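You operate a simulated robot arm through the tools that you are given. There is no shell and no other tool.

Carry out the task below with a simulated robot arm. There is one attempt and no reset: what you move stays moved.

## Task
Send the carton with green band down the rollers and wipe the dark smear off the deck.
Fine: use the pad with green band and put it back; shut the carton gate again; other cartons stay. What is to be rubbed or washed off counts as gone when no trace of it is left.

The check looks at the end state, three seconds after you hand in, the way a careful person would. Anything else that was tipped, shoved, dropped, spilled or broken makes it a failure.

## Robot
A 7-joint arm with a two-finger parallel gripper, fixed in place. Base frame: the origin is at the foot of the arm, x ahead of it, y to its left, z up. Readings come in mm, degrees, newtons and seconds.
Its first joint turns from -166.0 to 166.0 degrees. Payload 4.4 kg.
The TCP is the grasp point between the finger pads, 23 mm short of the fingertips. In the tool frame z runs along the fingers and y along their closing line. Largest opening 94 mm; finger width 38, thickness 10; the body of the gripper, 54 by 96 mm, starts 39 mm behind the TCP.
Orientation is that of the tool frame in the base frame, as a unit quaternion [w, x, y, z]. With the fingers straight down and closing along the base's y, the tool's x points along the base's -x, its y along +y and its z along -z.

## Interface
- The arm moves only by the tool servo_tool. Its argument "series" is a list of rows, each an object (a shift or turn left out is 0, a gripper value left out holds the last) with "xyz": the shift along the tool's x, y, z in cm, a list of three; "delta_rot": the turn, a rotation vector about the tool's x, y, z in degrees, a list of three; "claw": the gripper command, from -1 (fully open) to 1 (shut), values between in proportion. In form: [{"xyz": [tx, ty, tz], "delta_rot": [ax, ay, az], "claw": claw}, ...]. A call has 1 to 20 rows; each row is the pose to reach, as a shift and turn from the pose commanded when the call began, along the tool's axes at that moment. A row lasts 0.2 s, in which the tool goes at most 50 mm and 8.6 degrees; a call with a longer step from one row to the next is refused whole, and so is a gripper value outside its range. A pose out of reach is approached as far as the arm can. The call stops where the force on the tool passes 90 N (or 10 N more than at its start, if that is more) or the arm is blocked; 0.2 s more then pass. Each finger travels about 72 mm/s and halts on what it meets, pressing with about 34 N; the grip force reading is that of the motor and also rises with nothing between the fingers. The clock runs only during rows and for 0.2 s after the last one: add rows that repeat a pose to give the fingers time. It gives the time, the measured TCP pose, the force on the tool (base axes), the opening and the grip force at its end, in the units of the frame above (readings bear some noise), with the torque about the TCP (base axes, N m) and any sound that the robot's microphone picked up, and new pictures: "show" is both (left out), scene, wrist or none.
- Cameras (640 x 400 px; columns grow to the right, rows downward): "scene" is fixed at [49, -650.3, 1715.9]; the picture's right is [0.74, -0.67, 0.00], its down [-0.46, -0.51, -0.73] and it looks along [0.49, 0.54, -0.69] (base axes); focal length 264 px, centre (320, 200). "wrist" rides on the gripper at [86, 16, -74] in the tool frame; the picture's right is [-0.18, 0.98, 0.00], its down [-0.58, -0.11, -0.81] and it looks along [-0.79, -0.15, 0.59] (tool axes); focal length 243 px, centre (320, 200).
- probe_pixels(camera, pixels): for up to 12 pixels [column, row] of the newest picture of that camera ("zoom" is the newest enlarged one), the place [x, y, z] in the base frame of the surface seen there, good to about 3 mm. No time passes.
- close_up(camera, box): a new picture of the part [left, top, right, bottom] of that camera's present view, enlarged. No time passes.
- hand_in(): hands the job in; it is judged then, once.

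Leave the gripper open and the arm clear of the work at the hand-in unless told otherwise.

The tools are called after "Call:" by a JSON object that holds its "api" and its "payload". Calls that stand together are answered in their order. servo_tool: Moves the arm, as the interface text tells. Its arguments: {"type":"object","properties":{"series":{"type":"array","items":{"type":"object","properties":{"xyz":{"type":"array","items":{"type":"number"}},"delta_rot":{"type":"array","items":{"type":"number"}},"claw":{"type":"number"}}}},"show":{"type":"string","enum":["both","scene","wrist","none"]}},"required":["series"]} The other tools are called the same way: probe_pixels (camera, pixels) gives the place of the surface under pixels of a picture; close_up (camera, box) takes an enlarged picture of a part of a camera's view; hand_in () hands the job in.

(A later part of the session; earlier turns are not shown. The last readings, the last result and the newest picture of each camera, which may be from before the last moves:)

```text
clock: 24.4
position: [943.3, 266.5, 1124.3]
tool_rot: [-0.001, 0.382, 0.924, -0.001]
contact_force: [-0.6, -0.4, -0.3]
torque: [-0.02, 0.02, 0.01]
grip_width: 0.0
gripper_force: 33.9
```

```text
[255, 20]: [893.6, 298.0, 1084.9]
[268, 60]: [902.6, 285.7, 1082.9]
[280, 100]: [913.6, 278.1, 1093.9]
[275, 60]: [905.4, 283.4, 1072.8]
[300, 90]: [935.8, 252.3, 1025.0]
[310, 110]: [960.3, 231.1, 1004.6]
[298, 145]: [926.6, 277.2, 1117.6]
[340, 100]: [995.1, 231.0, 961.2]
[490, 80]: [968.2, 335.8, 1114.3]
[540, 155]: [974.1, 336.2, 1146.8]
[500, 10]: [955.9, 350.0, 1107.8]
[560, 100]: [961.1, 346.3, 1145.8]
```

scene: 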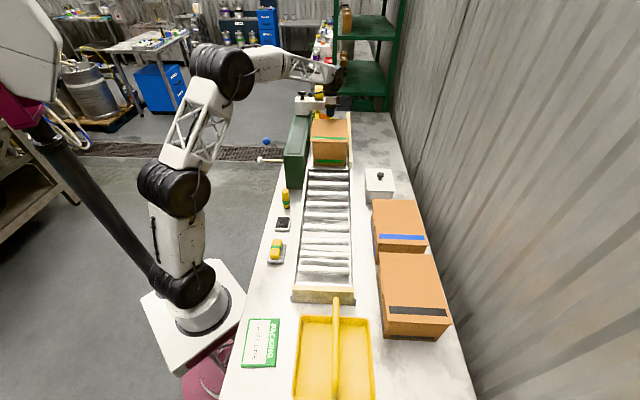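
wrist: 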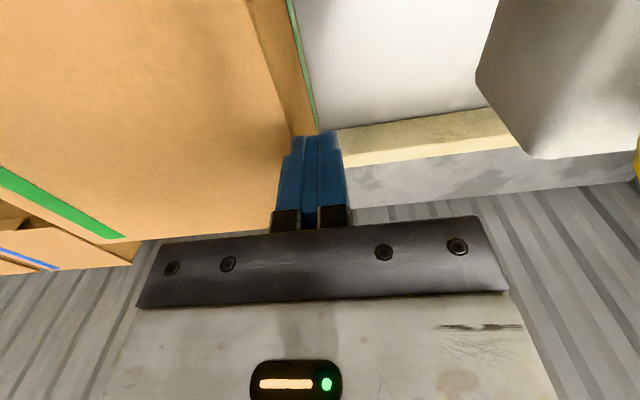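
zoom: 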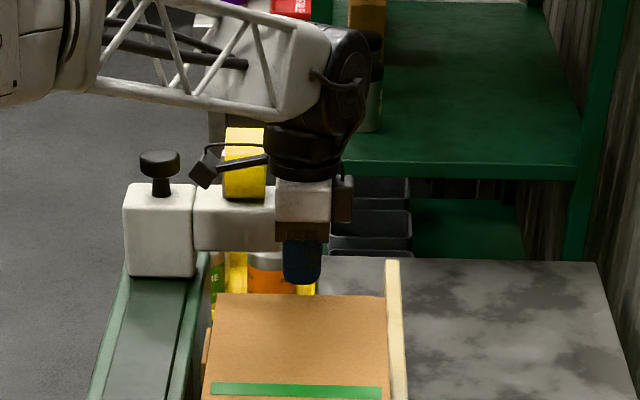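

The rear face is at u 841–842 and my finger face is at about u 845. I'll shift 3 mm away and lower to z≈1067.

Call:
{"api": "servo_tool", "payload": {"series": [{"xyz": [0, 0.3, 0.5]}, {"xyz": [0, 0.3, 2]}, {"xyz": [0, 0.3, 3.5]}, {"xyz": [0, 0.3, 5]}, {"xyz": [0, 0.3, 5.7]}, {"xyz": [0, 0.3, 5.7]}]}}

Call:
{"api": "close_up", "payload": {"camera": "scene", "box": [270, 60, 398, 140]}}

```text
clock: 25.8
position: [944.7, 268.3, 1068.3]
tool_rot: [0.0, 0.382, 0.924, 0.0]
contact_force: [0.5, 0.1, 0.1]
torque: [-0.01, 0.01, 0.02]
grip_width: 0.0
gripper_force: 34.5
```

scene: 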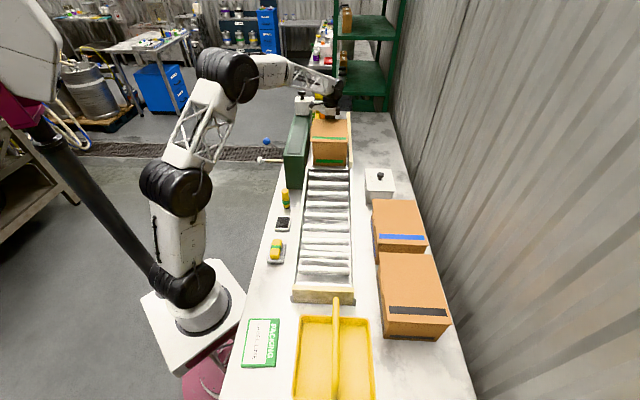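
wrist: 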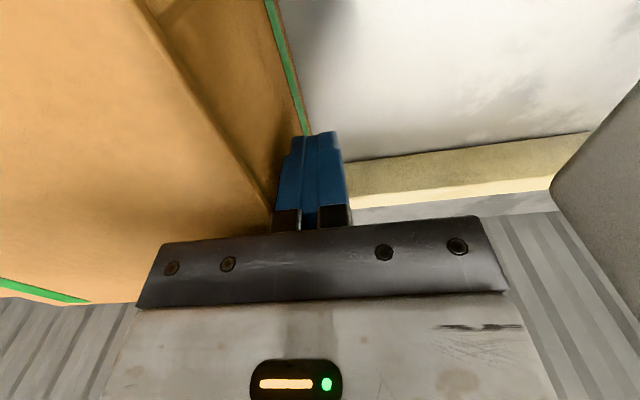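

```text
5.00 times, centred on (334, 100) of scene
```

zoom: 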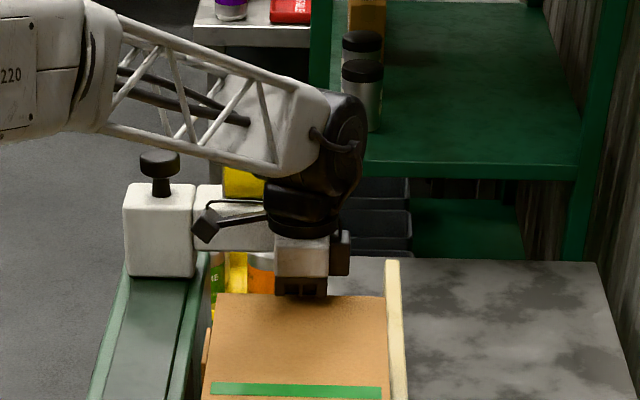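

Clear, with no contact. Now I'll push the carton slowly along −u by about 7 cm and check the force and how it moves.

Call:
{"api": "servo_tool", "payload": {"series": [{"xyz": [0, -0.5, 0]}, {"xyz": [0, -1.2, 0]}, {"xyz": [0, -2.2, 0]}, {"xyz": [0, -3.4, 0]}, {"xyz": [0, -4.6, 0]}, {"xyz": [0, -5.8, 0]}, {"xyz": [0, -7.0, 0]}]}}

Call:
{"api": "close_up", "payload": {"camera": "scene", "box": [270, 80, 398, 200]}}

```text
clock: 27.4
position: [895.2, 219.2, 1070.4]
tool_rot: [0.0, 0.382, 0.924, -0.001]
contact_force: [0.5, 1.3, -0.3]
torque: [-0.01, 0.02, -0.02]
grip_width: 0.0
gripper_force: 33.6
```

scene: 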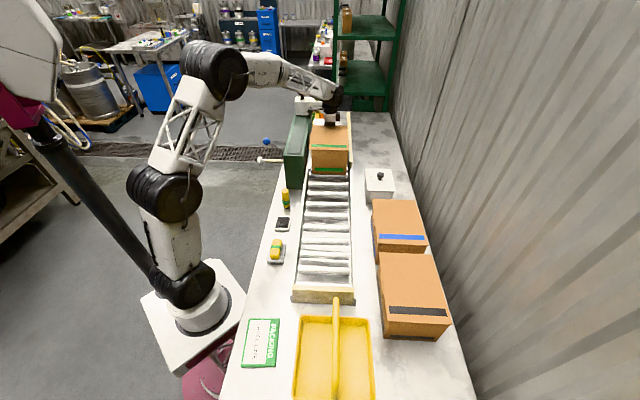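
wrist: 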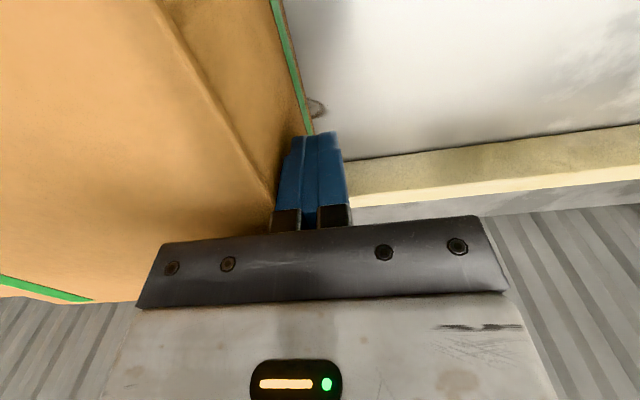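

```text
3.33 times, centred on (334, 140) of scene
```

zoom: 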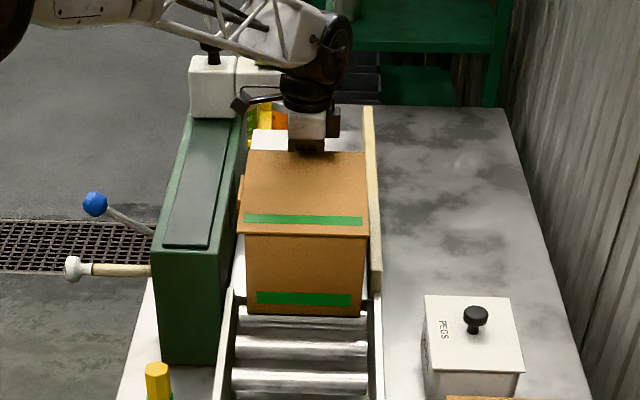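

The carton slides straight with almost no force, and a dark mark is appearing from under it at (318,107) in the wrist view. I'll keep pushing toward the edge of the rollers.

Call:
{"api": "servo_tool", "payload": {"series": [{"xyz": [0, -1.2, 0]}, {"xyz": [0, -2.4, -0.1]}, {"xyz": [0, -3.6, -0.2]}, {"xyz": [0, -4.8, -0.4]}, {"xyz": [0, -5.8, -0.6]}, {"xyz": [0, -6.8, -0.8]}]}}

Call:
{"api": "close_up", "payload": {"camera": "scene", "box": [270, 80, 398, 200]}}

```text
clock: 28.8
position: [847.4, 171.6, 1077.6]
tool_rot: [-0.001, 0.382, 0.924, 0.0]
contact_force: [0.1, 0.5, 0.4]
torque: [0.01, 0.04, -0.02]
grip_width: 0.0
gripper_force: 33.9
```

scene: 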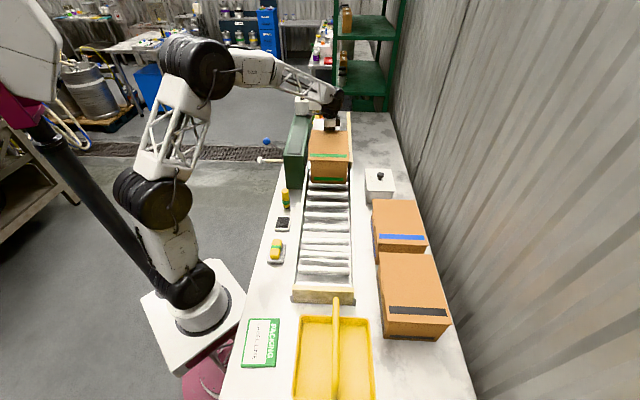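
wrist: 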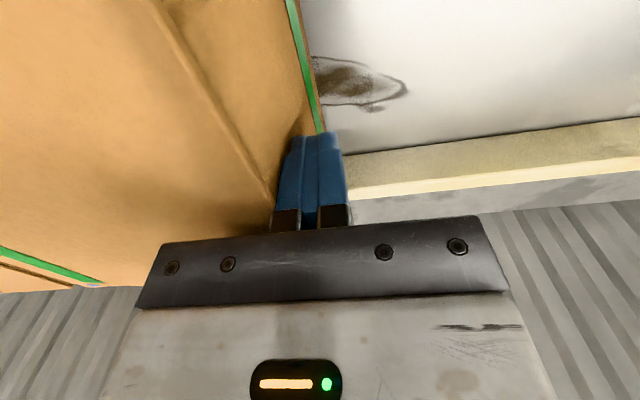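

```text
3.33 times, centred on (334, 140) of scene
```

zoom: 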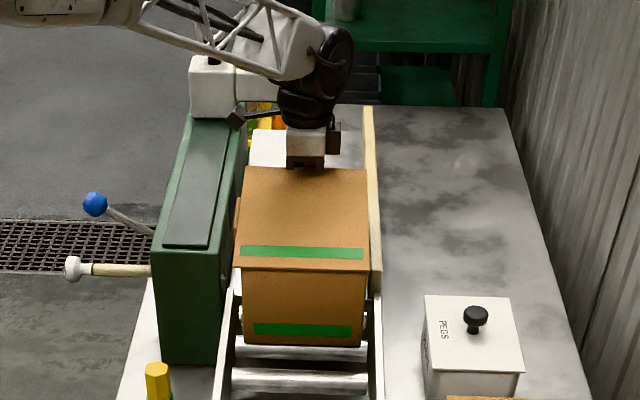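

The smear is now clearly visible on the deck at (360,80). The carton's middle is about at the deck edge, so a bit more push should let it go.

Call:
{"api": "servo_tool", "payload": {"series": [{"xyz": [0, -1.0, -0.2]}, {"xyz": [0, -2.0, -0.4]}, {"xyz": [0, -3.0, -0.6]}, {"xyz": [0, -4.0, -0.6]}, {"xyz": [0, -4.0, -0.6]}]}}

Call:
{"api": "close_up", "payload": {"camera": "scene", "box": [250, 80, 410, 240]}}

```text
clock: 30.0
position: [819.7, 143.6, 1083.2]
tool_rot: [0.001, 0.382, 0.924, -0.001]
contact_force: [1.0, -0.1, 0.1]
torque: [0.02, -0.03, -0.01]
grip_width: 0.0
gripper_force: 34.2
```

scene: 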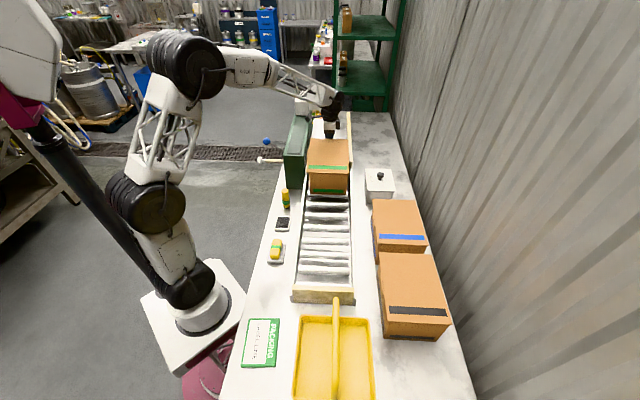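
wrist: 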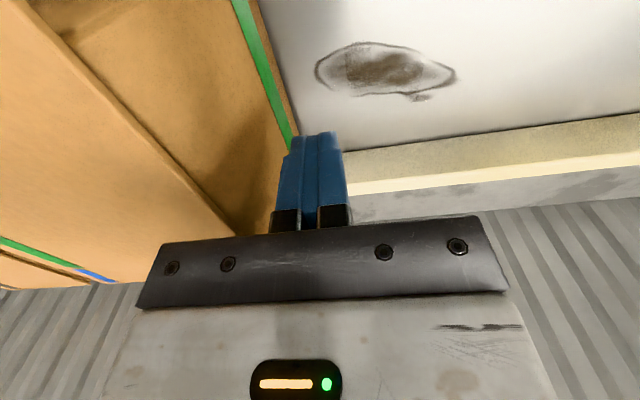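

```text
2.50 times, centred on (330, 160) of scene
```

zoom: 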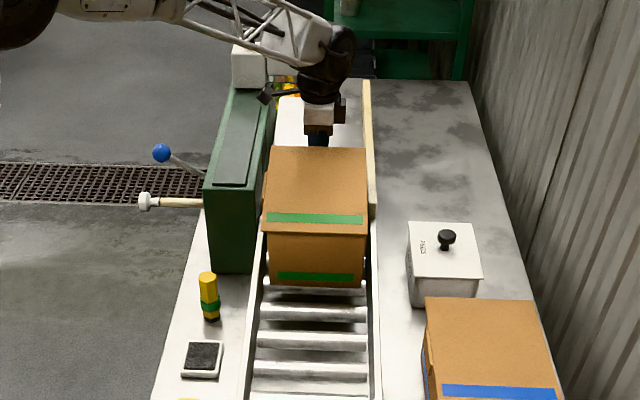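

The carton seems to be tilting onto the rollers and drawing away from my fingers. I'll hold still for a second and watch.

Call:
{"api": "servo_tool", "payload": {"series": [{"xyz": [0, 0, 0]}, {"xyz": [0, 0, 0]}, {"xyz": [0, 0, 0]}, {"xyz": [0, 0, 0]}, {"xyz": [0, 0, 0]}]}}

```text
clock: 31.2
position: [819.5, 142.2, 1083.4]
tool_rot: [-0.002, 0.382, 0.924, 0.0]
contact_force: [-0.5, -0.7, 0.6]
torque: [-0.03, -0.02, 0.03]
grip_width: 0.0
gripper_force: 33.5
```

scene: 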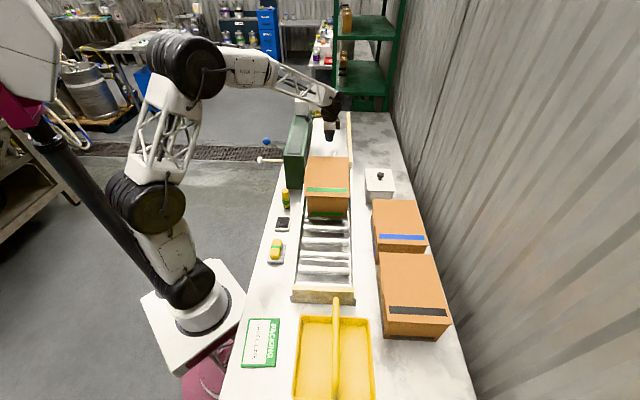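
wrist: 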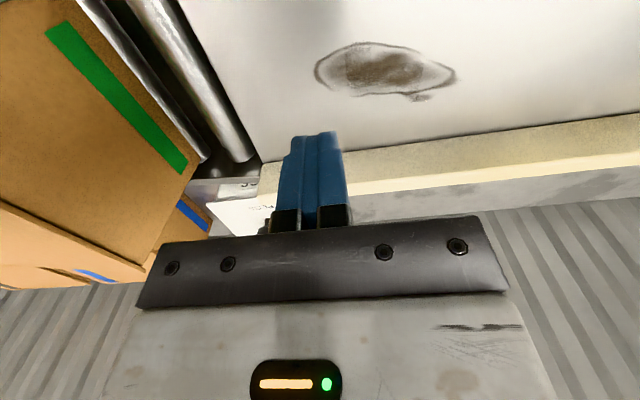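

The carton is rolling down by itself. From here I'll measure the smear: outline about (314–456, 42–102) in the wrist picture.

Call:
{"api": "probe_pixels", "payload": {"camera": "wrist", "pixels": [[315, 70], [330, 52], [365, 42], [410, 50], [456, 76], [430, 100], [385, 95], [340, 90], [375, 68], [250, 150], [600, 110], [200, 30]]}}

Call:
{"api": "close_up", "payload": {"camera": "wrist", "box": [240, 0, 560, 160]}}

```text
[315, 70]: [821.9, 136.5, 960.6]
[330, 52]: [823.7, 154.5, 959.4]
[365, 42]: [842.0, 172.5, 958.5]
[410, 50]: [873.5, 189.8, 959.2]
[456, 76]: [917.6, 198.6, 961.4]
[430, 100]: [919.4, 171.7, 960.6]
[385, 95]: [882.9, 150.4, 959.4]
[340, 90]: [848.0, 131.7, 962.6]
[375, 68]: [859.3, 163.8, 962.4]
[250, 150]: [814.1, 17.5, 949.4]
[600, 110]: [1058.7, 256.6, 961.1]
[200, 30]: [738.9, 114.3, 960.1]
```

```text
2.00 times, centred on (400, 80) of wrist
```

zoom: 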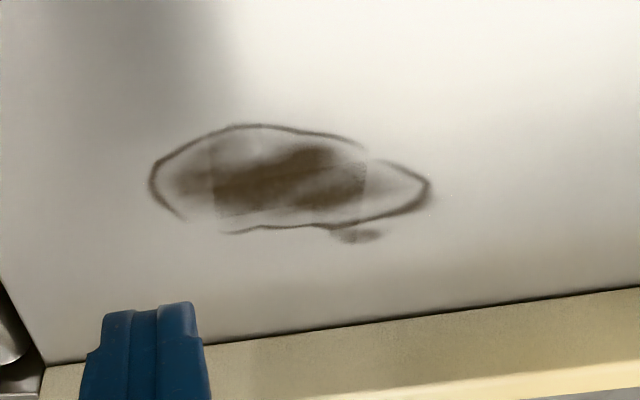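

The smear covers roughly u 675–792, v −472 to −530 on the deck at z 960. I'll raise the arm and let the carton finish its run.

Call:
{"api": "servo_tool", "payload": {"series": [{"xyz": [0, 0, -3]}, {"xyz": [0, 0, -7]}, {"xyz": [0, 0, -11]}, {"xyz": [0, 0, -15]}, {"xyz": [0, 0, -19]}, {"xyz": [0, 0, -22]}, {"xyz": [0, 0, -22]}, {"xyz": [0, 0, -22]}, {"xyz": [0, 0, -22]}, {"xyz": [0, 0, -22]}]}}

```text
clock: 33.4
position: [819.3, 142.0, 1305.1]
tool_rot: [-0.001, 0.382, 0.924, -0.001]
contact_force: [0.1, 0.6, 0.8]
torque: [0.02, 0.0, 0.02]
grip_width: 0.0
gripper_force: 34.3
```

scene: 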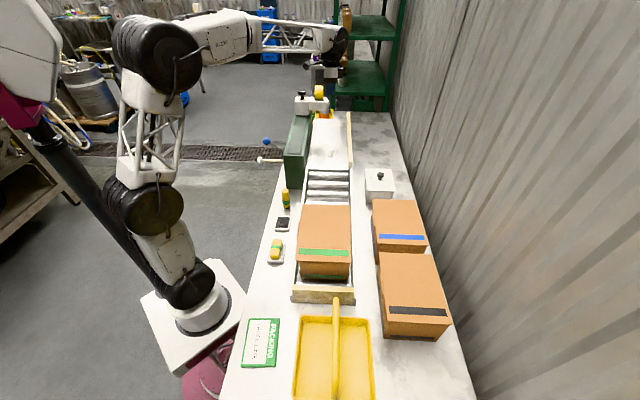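
wrist: 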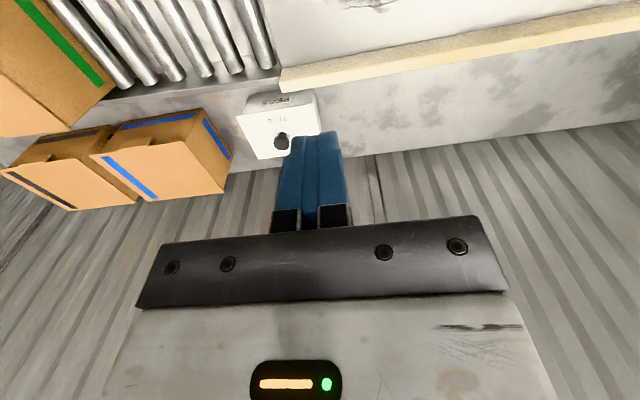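

The carton is nearly at the end stop. Now for the gate: I'll travel high back to the outer side of the housing, opening the fingers on the way.

Call:
{"api": "servo_tool", "payload": {"series": [{"xyz": [4.18, -0.78, 0], "claw": 1}, {"xyz": [8.36, -1.56, 0], "claw": 1}, {"xyz": [12.54, -2.34, 0], "claw": 1}, {"xyz": [16.72, -3.12, 0], "claw": 1}, {"xyz": [20.9, -3.9, 0], "claw": 1}, {"xyz": [25.08, -4.68, 0], "claw": 0.5}, {"xyz": [29.26, -5.46, 0], "claw": 0}, {"xyz": [33.44, -6.24, 0], "claw": -0.5}, {"xyz": [37.62, -7.02, 0], "claw": -1}, {"xyz": [41.8, -7.8, 0], "claw": -1}, {"xyz": [41.8, -7.8, 0], "claw": -1}], "show": "scene"}}

Call:
{"api": "close_up", "payload": {"camera": "scene", "box": [270, 180, 398, 310]}}

```text
clock: 35.8
position: [469.5, 382.1, 1303.9]
tool_rot: [0.0, 0.381, 0.924, -0.001]
contact_force: [0.2, -0.4, -0.3]
torque: [0.03, 0.01, -0.02]
grip_width: 94.0
gripper_force: 0.0
```

scene: 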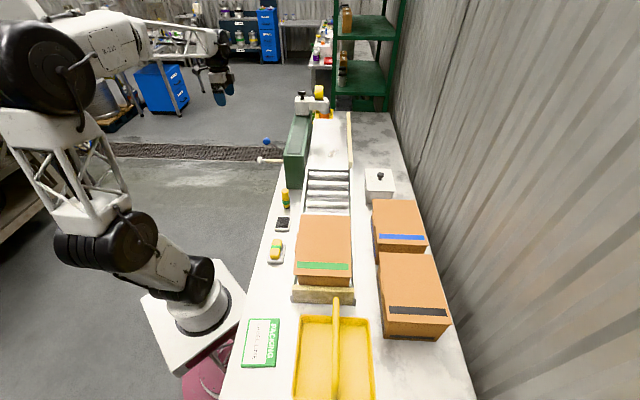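

```text
3.08 times, centred on (334, 245) of scene
```

zoom: 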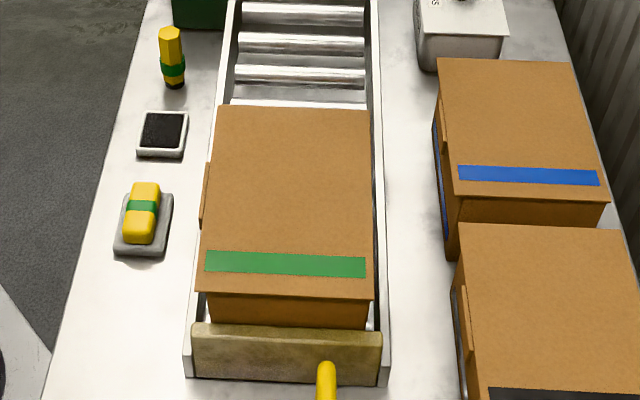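

The carton has arrived at the end stop. Now I'll tilt the tool and come down to the approach pose for the extended knob.

Call:
{"api": "servo_tool", "payload": {"series": [{"xyz": [0, 0, 4], "delta_rot": [0, -7.5, 0]}, {"xyz": [0, 0, 8], "delta_rot": [0, -15, 0]}, {"xyz": [0, 0, 12], "delta_rot": [0, -22.5, 0]}, {"xyz": [-0.5, 0, 16], "delta_rot": [0, -30, 0]}, {"xyz": [-1, 0, 20], "delta_rot": [0, -37.5, 0]}, {"xyz": [-1.5, 0, 23], "delta_rot": [0, -45, 0]}, {"xyz": [-2, 0, 24.7], "delta_rot": [0, -45, 0]}, {"xyz": [-2, 0, 24.7], "delta_rot": [0, -45, 0]}]}}

Call:
{"api": "probe_pixels", "payload": {"camera": "wrist", "pixels": [[322, 82], [300, 84], [344, 84], [322, 62], [322, 106]]}}

```text
clock: 37.6
position: [481.1, 369.0, 1055.6]
tool_rot: [0.353, 0.353, 0.854, -0.147]
contact_force: [-0.4, -0.5, 0.0]
torque: [-0.02, -0.03, 0.01]
grip_width: 94.2
gripper_force: 0.1
```

scene: 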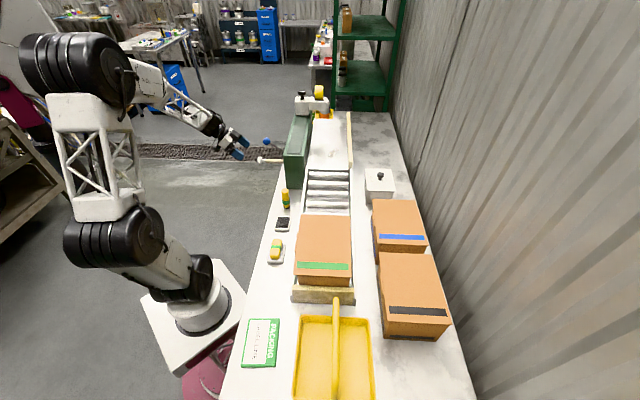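
wrist: 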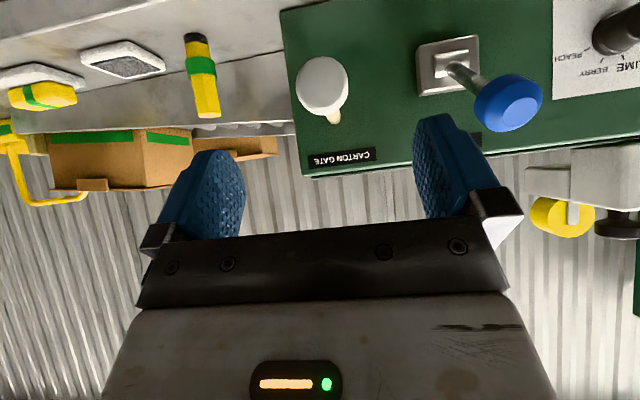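

```text
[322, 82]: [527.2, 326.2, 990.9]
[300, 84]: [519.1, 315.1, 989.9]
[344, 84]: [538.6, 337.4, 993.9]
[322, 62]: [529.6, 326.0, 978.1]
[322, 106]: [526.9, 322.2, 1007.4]
```

The knob face is at u 603, v −142, z 992. I'll go in along the tool axis and grip it.

Call:
{"api": "servo_tool", "payload": {"series": [{"xyz": [-0.1, 0.05, 3], "claw": -1}, {"xyz": [-0.2, 0.08, 6], "claw": -1}, {"xyz": [-0.2, 0.08, 9], "claw": -1}, {"xyz": [-0.2, 0.08, 9], "claw": -0.5}, {"xyz": [-0.2, 0.08, 9], "claw": 0.2}, {"xyz": [-0.2, 0.08, 9], "claw": 1}, {"xyz": [-0.2, 0.08, 9], "claw": 1}, {"xyz": [-0.2, 0.08, 9], "claw": 1}]}}

```text
clock: 39.4
position: [528.2, 323.7, 996.6]
tool_rot: [0.353, 0.352, 0.854, -0.147]
contact_force: [-18.0, -18.1, 1.0]
torque: [-0.14, 0.05, -0.38]
grip_width: 36.7
gripper_force: 44.9
```

scene: 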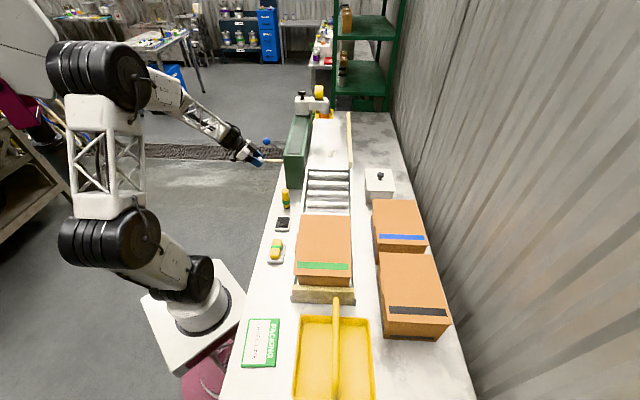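
wrist: 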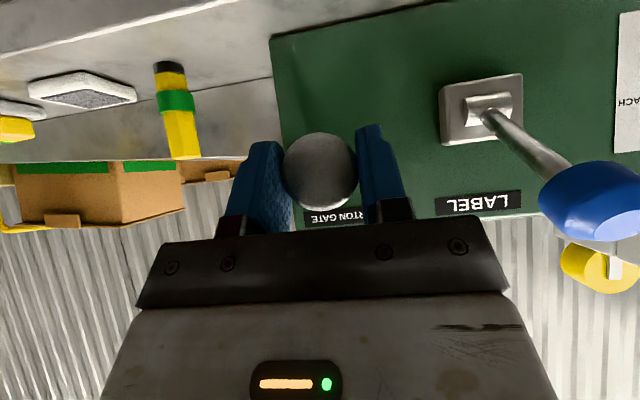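

I have the knob at v −145. I'm pushing it back 92 mm, to where it was gripped when closed (v −237).

Call:
{"api": "servo_tool", "payload": {"series": [{"xyz": [-0.8, -0.04, 0.8], "claw": 1}, {"xyz": [-1.8, -0.04, 1.8], "claw": 1}, {"xyz": [-2.8, -0.04, 2.8], "claw": 1}, {"xyz": [-3.8, -0.04, 3.8], "claw": 1}, {"xyz": [-4.8, -0.04, 4.8], "claw": 1}, {"xyz": [-5.6, -0.04, 5.6], "claw": 1}, {"xyz": [-6.2, -0.04, 6.2], "claw": 1}, {"xyz": [-6.55, -0.04, 6.55], "claw": 1}, {"xyz": [-6.55, -0.04, 6.55], "claw": 1}]}}

Call:
{"api": "close_up", "payload": {"camera": "scene", "box": [250, 120, 378, 200]}}

```text
clock: 41.4
position: [592.7, 258.0, 994.1]
tool_rot: [0.354, 0.353, 0.854, -0.146]
contact_force: [-24.9, -24.8, 32.6]
torque: [-0.47, 0.07, -0.53]
grip_width: 36.8
gripper_force: 44.5
```

scene: 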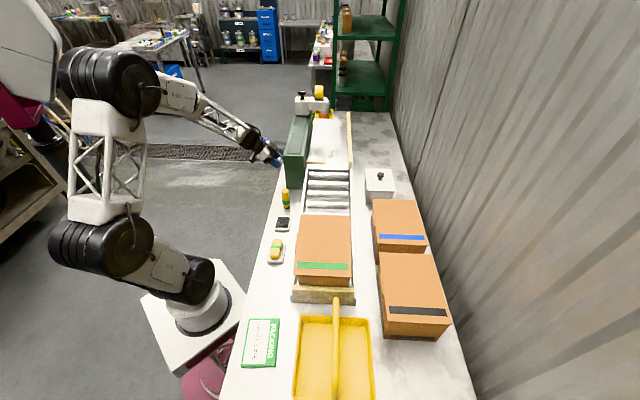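
wrist: 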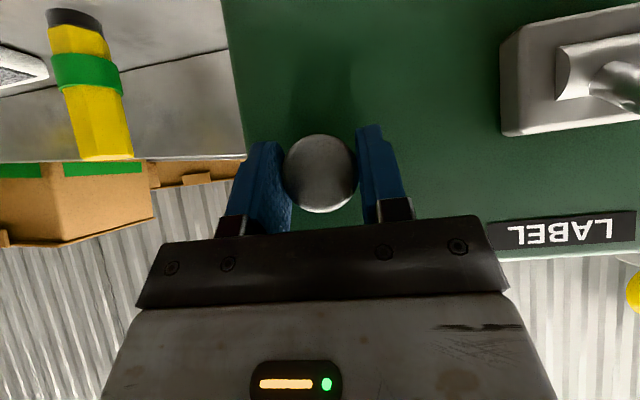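

```text
5.00 times, centred on (314, 160) of scene
```

zoom: 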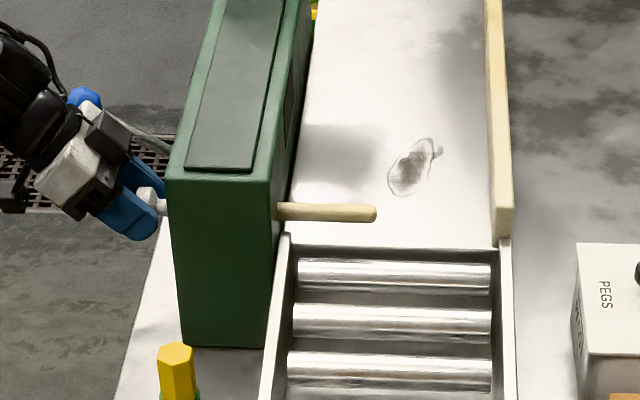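

The rod tip is back at the same pixel as at the start (325,162). I'll release, back off, and re-measure the knob.

Call:
{"api": "servo_tool", "payload": {"series": [{"claw": 0.2}, {"claw": -0.6}, {"claw": -1}, {"claw": -1}, {"xyz": [0, 0, -3], "claw": -1}, {"xyz": [0, 0, -6], "claw": -1}, {"xyz": [0, 0, -9], "claw": -1}, {"xyz": [0, 0, -9], "claw": -1}]}}

Call:
{"api": "probe_pixels", "payload": {"camera": "wrist", "pixels": [[322, 82], [300, 84], [344, 84], [322, 62], [322, 104], [330, 90], [315, 75]]}}

Call:
{"api": "probe_pixels", "payload": {"camera": "scene", "pixels": [[310, 162], [324, 162], [325, 162.5], [333, 155], [345, 180]]}}

```text
clock: 43.2
position: [546.7, 304.1, 1057.3]
tool_rot: [0.354, 0.352, 0.854, -0.147]
contact_force: [0.1, 0.9, 0.0]
torque: [0.02, 0.04, -0.01]
grip_width: 93.9
gripper_force: 0.0
```

scene: 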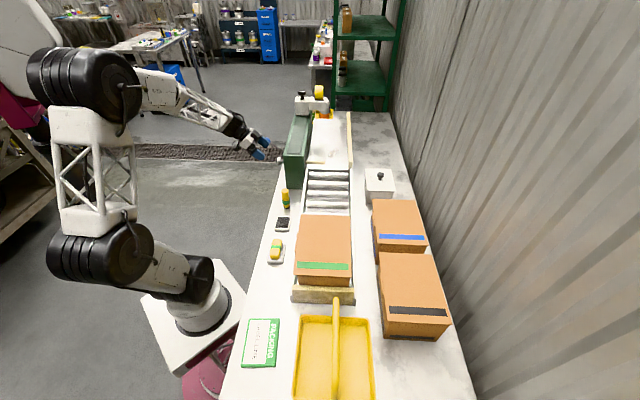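
wrist: 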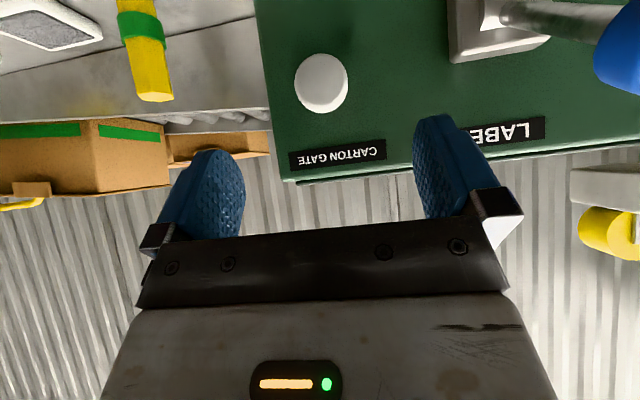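

```text
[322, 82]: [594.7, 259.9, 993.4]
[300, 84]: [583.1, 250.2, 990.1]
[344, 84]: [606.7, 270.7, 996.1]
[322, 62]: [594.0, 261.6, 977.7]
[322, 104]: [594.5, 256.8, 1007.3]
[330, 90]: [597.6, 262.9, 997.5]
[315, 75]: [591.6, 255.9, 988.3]
```

```text
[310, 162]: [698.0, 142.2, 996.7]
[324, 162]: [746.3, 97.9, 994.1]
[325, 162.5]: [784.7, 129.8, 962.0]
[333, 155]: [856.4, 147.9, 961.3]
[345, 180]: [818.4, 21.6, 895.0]
```

The knob face reads v −236.7, about 1 mm proud of the −237.8 measured at the start. I'll grip it again and nudge it about 2.5 mm further in, so it's fully shut.

Call:
{"api": "servo_tool", "payload": {"series": [{"xyz": [0, -0.07, 3], "claw": -1}, {"xyz": [0, -0.07, 6], "claw": -1}, {"xyz": [0, -0.07, 9], "claw": -1}, {"xyz": [0, -0.07, 9], "claw": 0}, {"xyz": [0, -0.07, 9], "claw": 1}, {"xyz": [0, -0.07, 9], "claw": 1}, {"xyz": [0, -0.07, 9], "claw": 1}, {"xyz": [-0.07, -0.07, 9.07], "claw": 1}, {"xyz": [-0.14, -0.07, 9.14], "claw": 1}, {"xyz": [-0.18, -0.07, 9.18], "claw": 1}, {"xyz": [-0.18, -0.07, 9.18], "claw": 1}], "show": "none"}}

```text
clock: 45.6
position: [594.5, 255.0, 992.5]
tool_rot: [0.353, 0.352, 0.854, -0.147]
contact_force: [15.8, 42.7, -26.1]
torque: [0.15, 0.41, 0.57]
grip_width: 36.8
gripper_force: 44.8
```

The tool reached v −240 with about 19 N pushing back, so the gate is at its stop. I'll release, back off, and measure again.

Call:
{"api": "servo_tool", "payload": {"series": [{"claw": 0.2}, {"claw": -0.6}, {"claw": -1}, {"claw": -1}, {"xyz": [0, 0, -3], "claw": -1}, {"xyz": [0, 0, -6], "claw": -1}, {"xyz": [0, 0, -9], "claw": -1}, {"xyz": [0, 0, -9], "claw": -1}], "show": "wrist"}}

Call:
{"api": "probe_pixels", "payload": {"camera": "wrist", "pixels": [[322, 82], [300, 84], [344, 84], [322, 62], [322, 104], [330, 90], [315, 75]]}}

```text
clock: 47.4
position: [548.8, 298.8, 1057.0]
tool_rot: [0.353, 0.352, 0.854, -0.146]
contact_force: [0.7, 0.5, 0.8]
torque: [0.01, 0.03, -0.01]
grip_width: 94.1
gripper_force: 0.0
```

wrist: 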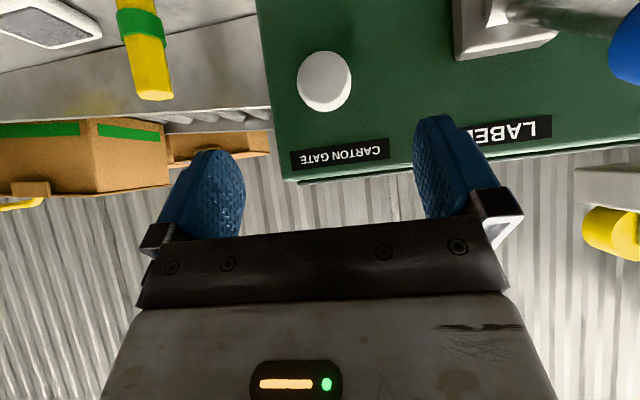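

```text
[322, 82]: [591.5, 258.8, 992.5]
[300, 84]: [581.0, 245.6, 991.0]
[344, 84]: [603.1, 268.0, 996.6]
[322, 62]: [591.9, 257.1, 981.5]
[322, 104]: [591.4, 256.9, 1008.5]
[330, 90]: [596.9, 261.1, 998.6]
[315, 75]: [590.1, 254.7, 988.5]
```

The knob reads about −237 again, the same as at the start within noise, so the gate is shut. Now the wiping pad: lift and straighten the tool first.

Call:
{"api": "servo_tool", "payload": {"series": [{"xyz": [-2.4, 0, -2.4], "delta_rot": [0, 7.5, 0], "claw": -1}, {"xyz": [-4.8, 0, -4.8], "delta_rot": [0, 15, 0]}, {"xyz": [-7.2, 0, -7.2], "delta_rot": [0, 22.5, 0]}, {"xyz": [-9.6, 0, -9.6], "delta_rot": [0, 30, 0]}, {"xyz": [-12.0, 0, -12.0], "delta_rot": [0, 37.5, 0]}, {"xyz": [-14.1, 0, -14.1], "delta_rot": [0, 45, 0]}, {"xyz": [-14.1, 0, -14.1], "delta_rot": [0, 45, 0]}], "show": "none"}}

```text
clock: 49.0
position: [552.0, 303.1, 1256.9]
tool_rot: [-0.001, 0.382, 0.924, 0.0]
contact_force: [-0.6, -0.4, 1.2]
torque: [-0.01, -0.01, 0.04]
grip_width: 94.0
gripper_force: 0.2
```

Now at u 605, v −176, z 1257. I'll travel down the bench to above the pad near u 160, v −295, turning the tool −90° about its axis so the fingers close across the pad's width.

Call:
{"api": "servo_tool", "payload": {"series": [{"xyz": [-0.99, -3.71, 1.08], "delta_rot": [0, 0, -7.5]}, {"xyz": [-1.98, -7.42, 2.17], "delta_rot": [0, 0, -15]}, {"xyz": [-2.98, -11.13, 3.25], "delta_rot": [0, 0, -22.5]}, {"xyz": [-3.97, -14.83, 4.33], "delta_rot": [0, 0, -30]}, {"xyz": [-4.96, -18.54, 5.42], "delta_rot": [0, 0, -37.5]}, {"xyz": [-5.95, -22.25, 6.5], "delta_rot": [0, 0, -45]}, {"xyz": [-6.94, -25.96, 7.58], "delta_rot": [0, 0, -52.5]}, {"xyz": [-7.93, -29.67, 8.67], "delta_rot": [0, 0, -60]}, {"xyz": [-8.93, -33.38, 9.75], "delta_rot": [0, 0, -67.5]}, {"xyz": [-9.92, -37.08, 10.83], "delta_rot": [0, 0, -75]}, {"xyz": [-10.91, -40.79, 11.92], "delta_rot": [0, 0, -82.5]}, {"xyz": [-11.9, -44.5, 13.0], "delta_rot": [0, 0, -90]}, {"xyz": [-11.9, -44.5, 13.0], "delta_rot": [0, 0, -90]}]}}

```text
clock: 51.8
position: [318.0, -99.1, 1125.5]
tool_rot: [-0.001, -0.385, 0.923, 0.0]
contact_force: [-0.1, -0.2, -0.6]
torque: [-0.01, -0.01, 0.0]
grip_width: 94.3
gripper_force: 0.0
```

scene: 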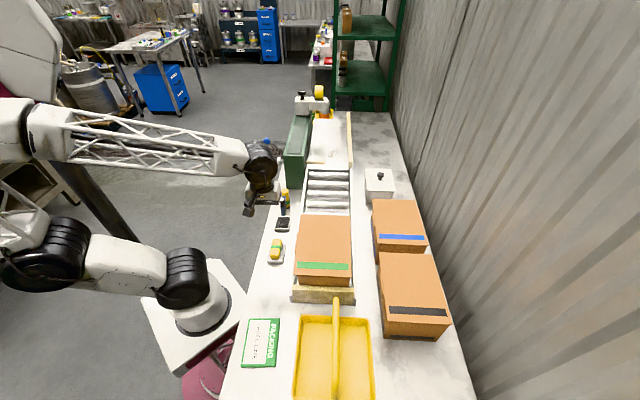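
wrist: 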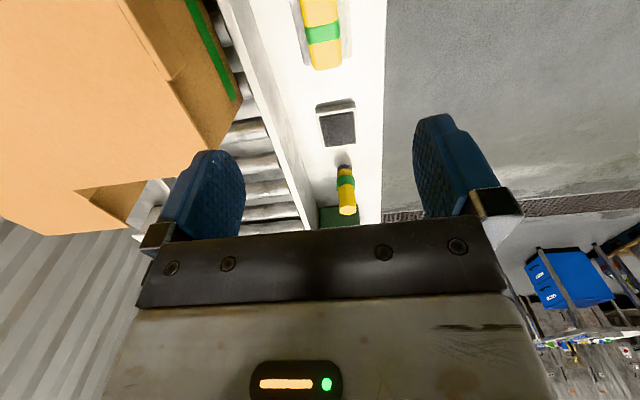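

The pad shows at (322,30), cut off at the top of the picture. I'll back off 9 cm along −u to see it whole.

Call:
{"api": "servo_tool", "payload": {"series": [{"xyz": [3, 0, 0]}, {"xyz": [6, 0, 0]}, {"xyz": [9, 0, 0]}, {"xyz": [9, 0, 0]}], "show": "wrist"}}

Call:
{"api": "close_up", "payload": {"camera": "wrist", "box": [240, 20, 400, 120]}}

```text
clock: 52.8
position: [258.2, -162.6, 1126.2]
tool_rot: [-0.002, -0.383, 0.924, 0.0]
contact_force: [0.2, 0.4, -0.4]
torque: [0.02, 0.0, -0.03]
grip_width: 94.0
gripper_force: 0.1
```

wrist: 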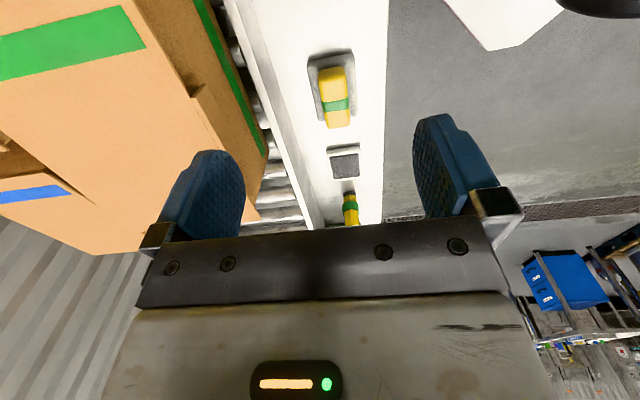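

```text
4.00 times, centred on (320, 70) of wrist
```

zoom: 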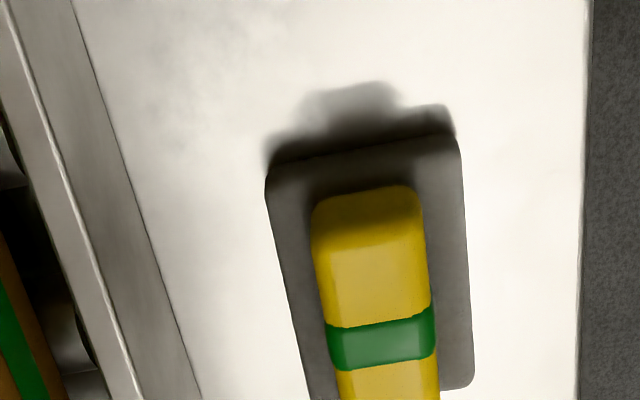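

Call:
{"api": "probe_pixels", "payload": {"camera": "wrist", "pixels": [[332, 70], [333, 80], [322, 95], [346, 92], [335, 105], [336, 120], [326, 124], [347, 122], [310, 65], [353, 58], [320, 118], [356, 112]]}}

Call:
{"api": "close_up", "payload": {"camera": "wrist", "box": [296, 40, 376, 140]}}

```text
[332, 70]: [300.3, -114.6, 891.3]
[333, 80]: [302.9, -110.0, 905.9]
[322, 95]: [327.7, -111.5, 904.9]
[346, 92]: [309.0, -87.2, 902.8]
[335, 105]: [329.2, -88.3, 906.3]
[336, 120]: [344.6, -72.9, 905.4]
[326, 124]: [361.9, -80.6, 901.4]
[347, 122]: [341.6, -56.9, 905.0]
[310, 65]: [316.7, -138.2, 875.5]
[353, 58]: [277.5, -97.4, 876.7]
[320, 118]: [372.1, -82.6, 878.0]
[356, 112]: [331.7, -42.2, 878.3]
```

```text
4.00 times, centred on (336, 90) of wrist
```

zoom: 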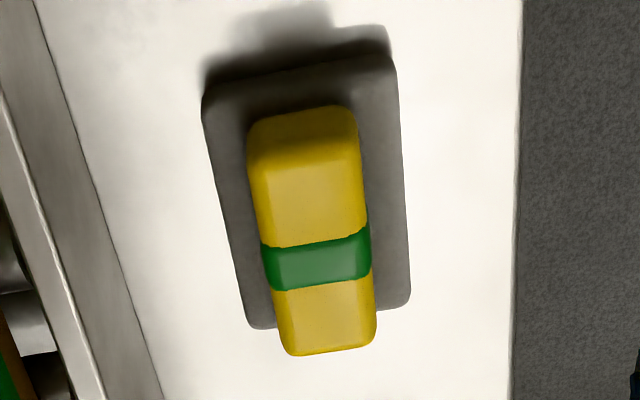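

The pad is about 36 mm wide, 78 mm long and 30 mm tall, centred at u 170, v −296, with its top at z 906 and the tray top at z 876. I'll move over it and lower to just above, then check the alignment.

Call:
{"api": "servo_tool", "payload": {"series": [{"xyz": [-3.5, 0.1, 1]}, {"xyz": [-7, 0.16, 3]}, {"xyz": [-10.24, 0.16, 6]}, {"xyz": [-10.24, 0.16, 10]}, {"xyz": [-10.24, 0.16, 14]}, {"xyz": [-10.24, 0.16, 17.5]}, {"xyz": [-10.24, 0.16, 17.5]}]}}

```text
clock: 54.4
position: [329.0, -89.4, 952.9]
tool_rot: [-0.002, -0.384, 0.924, -0.001]
contact_force: [-0.1, 0.4, 0.4]
torque: [0.01, 0.0, -0.03]
grip_width: 94.2
gripper_force: 0.1
```

scene: 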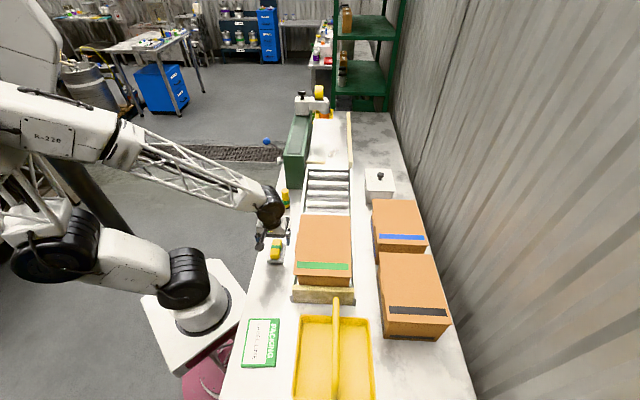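
wrist: 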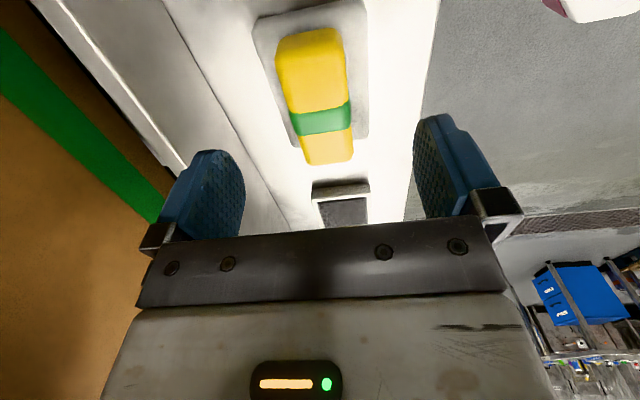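

Call:
{"api": "probe_pixels", "payload": {"camera": "wrist", "pixels": [[312, 33], [280, 60], [342, 55], [287, 95], [347, 90], [300, 145], [350, 140], [328, 160], [320, 120], [318, 80], [270, 30], [365, 110]]}}

```text
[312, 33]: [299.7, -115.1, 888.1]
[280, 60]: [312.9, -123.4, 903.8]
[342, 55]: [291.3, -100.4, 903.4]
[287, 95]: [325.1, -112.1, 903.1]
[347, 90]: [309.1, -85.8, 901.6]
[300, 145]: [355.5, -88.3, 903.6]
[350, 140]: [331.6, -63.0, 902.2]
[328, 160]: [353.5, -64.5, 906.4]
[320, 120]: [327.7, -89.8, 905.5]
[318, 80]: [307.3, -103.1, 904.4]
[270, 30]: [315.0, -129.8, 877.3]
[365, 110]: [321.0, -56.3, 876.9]
```

The pad axis is turned about 3.5° clockwise relative to the conveyor. I'll match that and lower to z 905 (fingertips about 6 mm above the tray), then grip.

Call:
{"api": "servo_tool", "payload": {"series": [{"xyz": [0, 0, 1.2], "delta_rot": [0, 0, 1.8], "claw": -1}, {"xyz": [0, 0.03, 2.4], "delta_rot": [0, 0, 3.5], "claw": -1}, {"xyz": [0, 0.05, 3.6], "delta_rot": [0, 0, 3.5], "claw": -1}, {"xyz": [0, 0.05, 4.7], "delta_rot": [0, 0, 3.5], "claw": -1}, {"xyz": [0, 0.05, 4.7], "delta_rot": [0, 0, 3.5], "claw": -1}, {"xyz": [0, 0.05, 4.7], "delta_rot": [0, 0, 3.5], "claw": -0.4}, {"xyz": [0, 0.05, 4.7], "delta_rot": [0, 0, 3.5], "claw": 0.2}, {"xyz": [0, 0.05, 4.7], "delta_rot": [0, 0, 3.5], "claw": 1}, {"xyz": [0, 0.05, 4.7], "delta_rot": [0, 0, 3.5], "claw": 1}, {"xyz": [0, 0.05, 4.7], "delta_rot": [0, 0, 3.5], "claw": 1}]}}

```text
clock: 56.6
position: [327.4, -86.9, 906.0]
tool_rot: [-0.001, -0.355, 0.935, 0.0]
contact_force: [-0.8, -0.1, 1.2]
torque: [0.01, -0.05, -0.01]
grip_width: 35.2
gripper_force: 33.9
```

scene: 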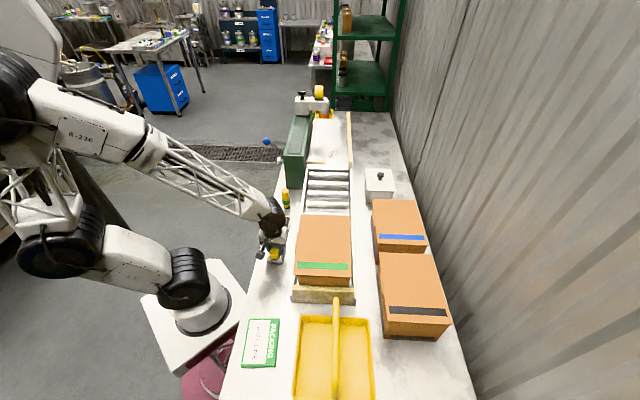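
wrist: 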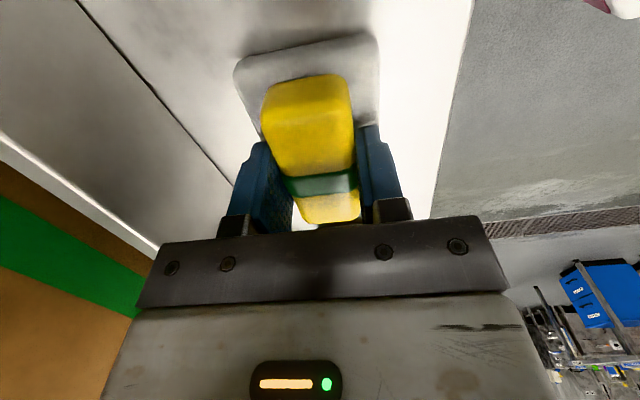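

I have the pad, 35 mm wide. I note this pose for putting it back: TCP (327.4, −86.9, 906.0), yaw 41.6°. Now I'll lift straight up and check that the tray stays.

Call:
{"api": "servo_tool", "payload": {"series": [{"xyz": [0, 0, -1], "claw": 1}, {"xyz": [0, 0, -3], "claw": 1}, {"xyz": [0, 0, -6], "claw": 1}, {"xyz": [0, 0, -10], "claw": 1}, {"xyz": [0, 0, -14], "claw": 1}, {"xyz": [0, 0, -18], "delta_rot": [0, 0, -1.7], "claw": 1}, {"xyz": [0, 0, -22], "delta_rot": [0, 0, -3.4], "claw": 1}, {"xyz": [0, 0, -24.4], "delta_rot": [0, 0, -3.4], "claw": 1}, {"xyz": [0, 0, -24.4], "delta_rot": [0, 0, -3.4], "claw": 1}]}}

```text
clock: 58.6
position: [326.2, -87.1, 1151.5]
tool_rot: [-0.001, -0.383, 0.924, 0.0]
contact_force: [0.6, -0.7, -0.2]
torque: [0.02, -0.03, 0.01]
grip_width: 35.4
gripper_force: 34.3
```

scene: 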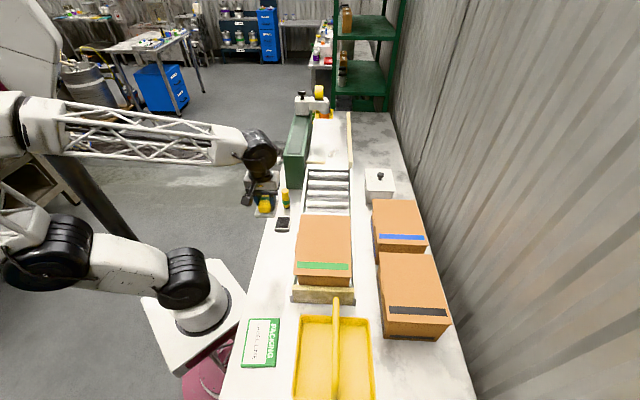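
wrist: 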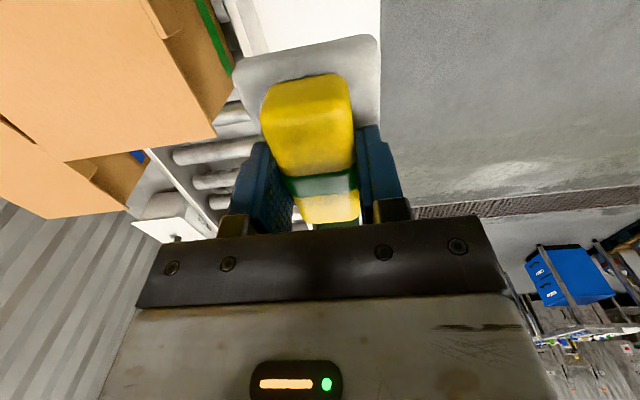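

The grey plate has come up with the yellow part. I'll zoom in to see whether it's one piece (yellow handle on a grey wiping pad).

Call:
{"api": "close_up", "payload": {"camera": "scene", "box": [230, 150, 310, 270]}}

Call:
{"api": "close_up", "payload": {"camera": "wrist", "box": [220, 20, 420, 240]}}

Call:
{"api": "probe_pixels", "payload": {"camera": "scene", "pixels": [[275, 245], [276, 255], [283, 225], [286, 197]]}}

Call:
{"api": "probe_pixels", "payload": {"camera": "wrist", "pixels": [[245, 65], [375, 45], [300, 60], [300, 110], [375, 90], [240, 90], [340, 50]]}}

```text
3.33 times, centred on (270, 210) of scene
```

zoom: 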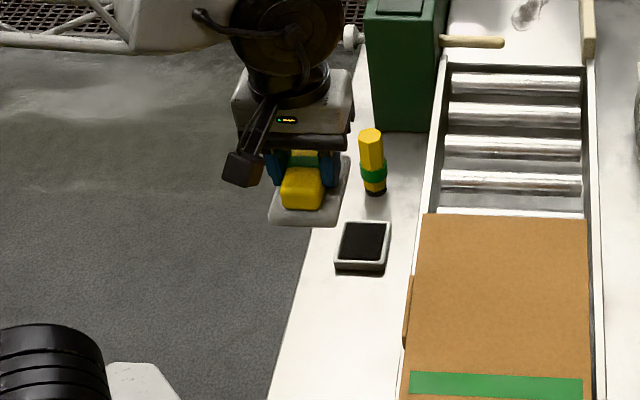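

```text
1.82 times, centred on (320, 130) of wrist
```

zoom: 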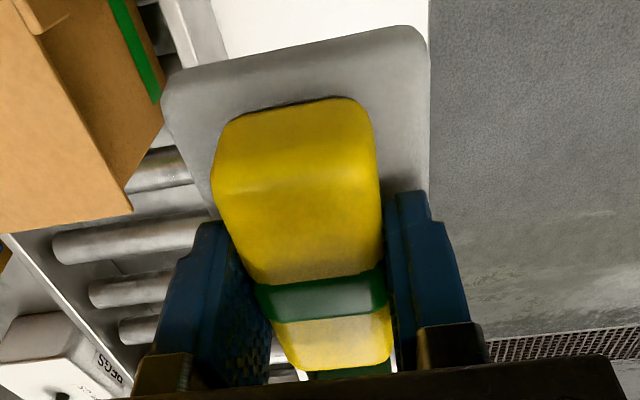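

```text
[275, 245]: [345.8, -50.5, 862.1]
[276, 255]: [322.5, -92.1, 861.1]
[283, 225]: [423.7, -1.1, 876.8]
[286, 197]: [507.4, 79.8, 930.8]
```

```text
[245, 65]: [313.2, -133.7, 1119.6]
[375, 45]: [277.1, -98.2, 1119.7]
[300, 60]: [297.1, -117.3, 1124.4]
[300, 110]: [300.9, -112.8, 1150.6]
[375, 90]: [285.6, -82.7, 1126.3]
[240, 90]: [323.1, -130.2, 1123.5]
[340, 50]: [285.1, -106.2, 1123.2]
```

It is one piece: a grey wiping pad with a yellow, green-banded handle, and its underside is about 46 mm below the TCP. I'll carry it high over the deck to above the smear at u 735, v −500.

Call:
{"api": "servo_tool", "payload": {"series": [{"xyz": [-4.04, -1.49, 0], "claw": 1}, {"xyz": [-8.09, -2.97, 0], "claw": 1}, {"xyz": [-12.13, -4.46, 0], "claw": 1}, {"xyz": [-16.17, -5.94, 0], "claw": 1}, {"xyz": [-20.21, -7.43, 0], "claw": 1}, {"xyz": [-24.26, -8.91, 0], "claw": 1}, {"xyz": [-28.3, -10.4, 0], "claw": 1}, {"xyz": [-32.34, -11.89, 0], "claw": 1}, {"xyz": [-36.39, -13.37, 0], "claw": 1}, {"xyz": [-40.43, -14.86, 0], "claw": 1}, {"xyz": [-44.47, -16.34, 0], "claw": 1}, {"xyz": [-48.51, -17.83, 0], "claw": 1}, {"xyz": [-52.56, -19.31, 0], "claw": 1}, {"xyz": [-56.6, -20.8, 0], "claw": 1}, {"xyz": [-56.6, -20.8, 0], "claw": 1}]}}

```text
clock: 61.8
position: [877.0, 166.7, 1149.4]
tool_rot: [0.0, -0.383, 0.924, -0.001]
contact_force: [0.4, -0.9, -1.0]
torque: [0.01, 0.01, -0.01]
grip_width: 35.6
gripper_force: 34.4
```

scene: 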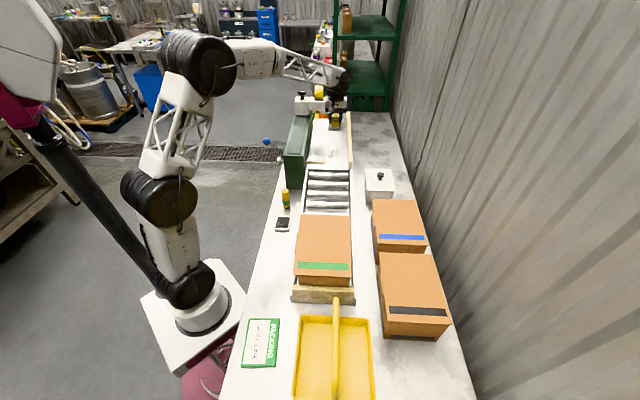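
wrist: 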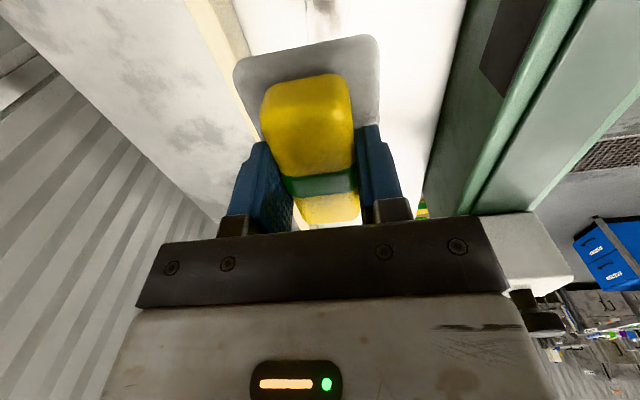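

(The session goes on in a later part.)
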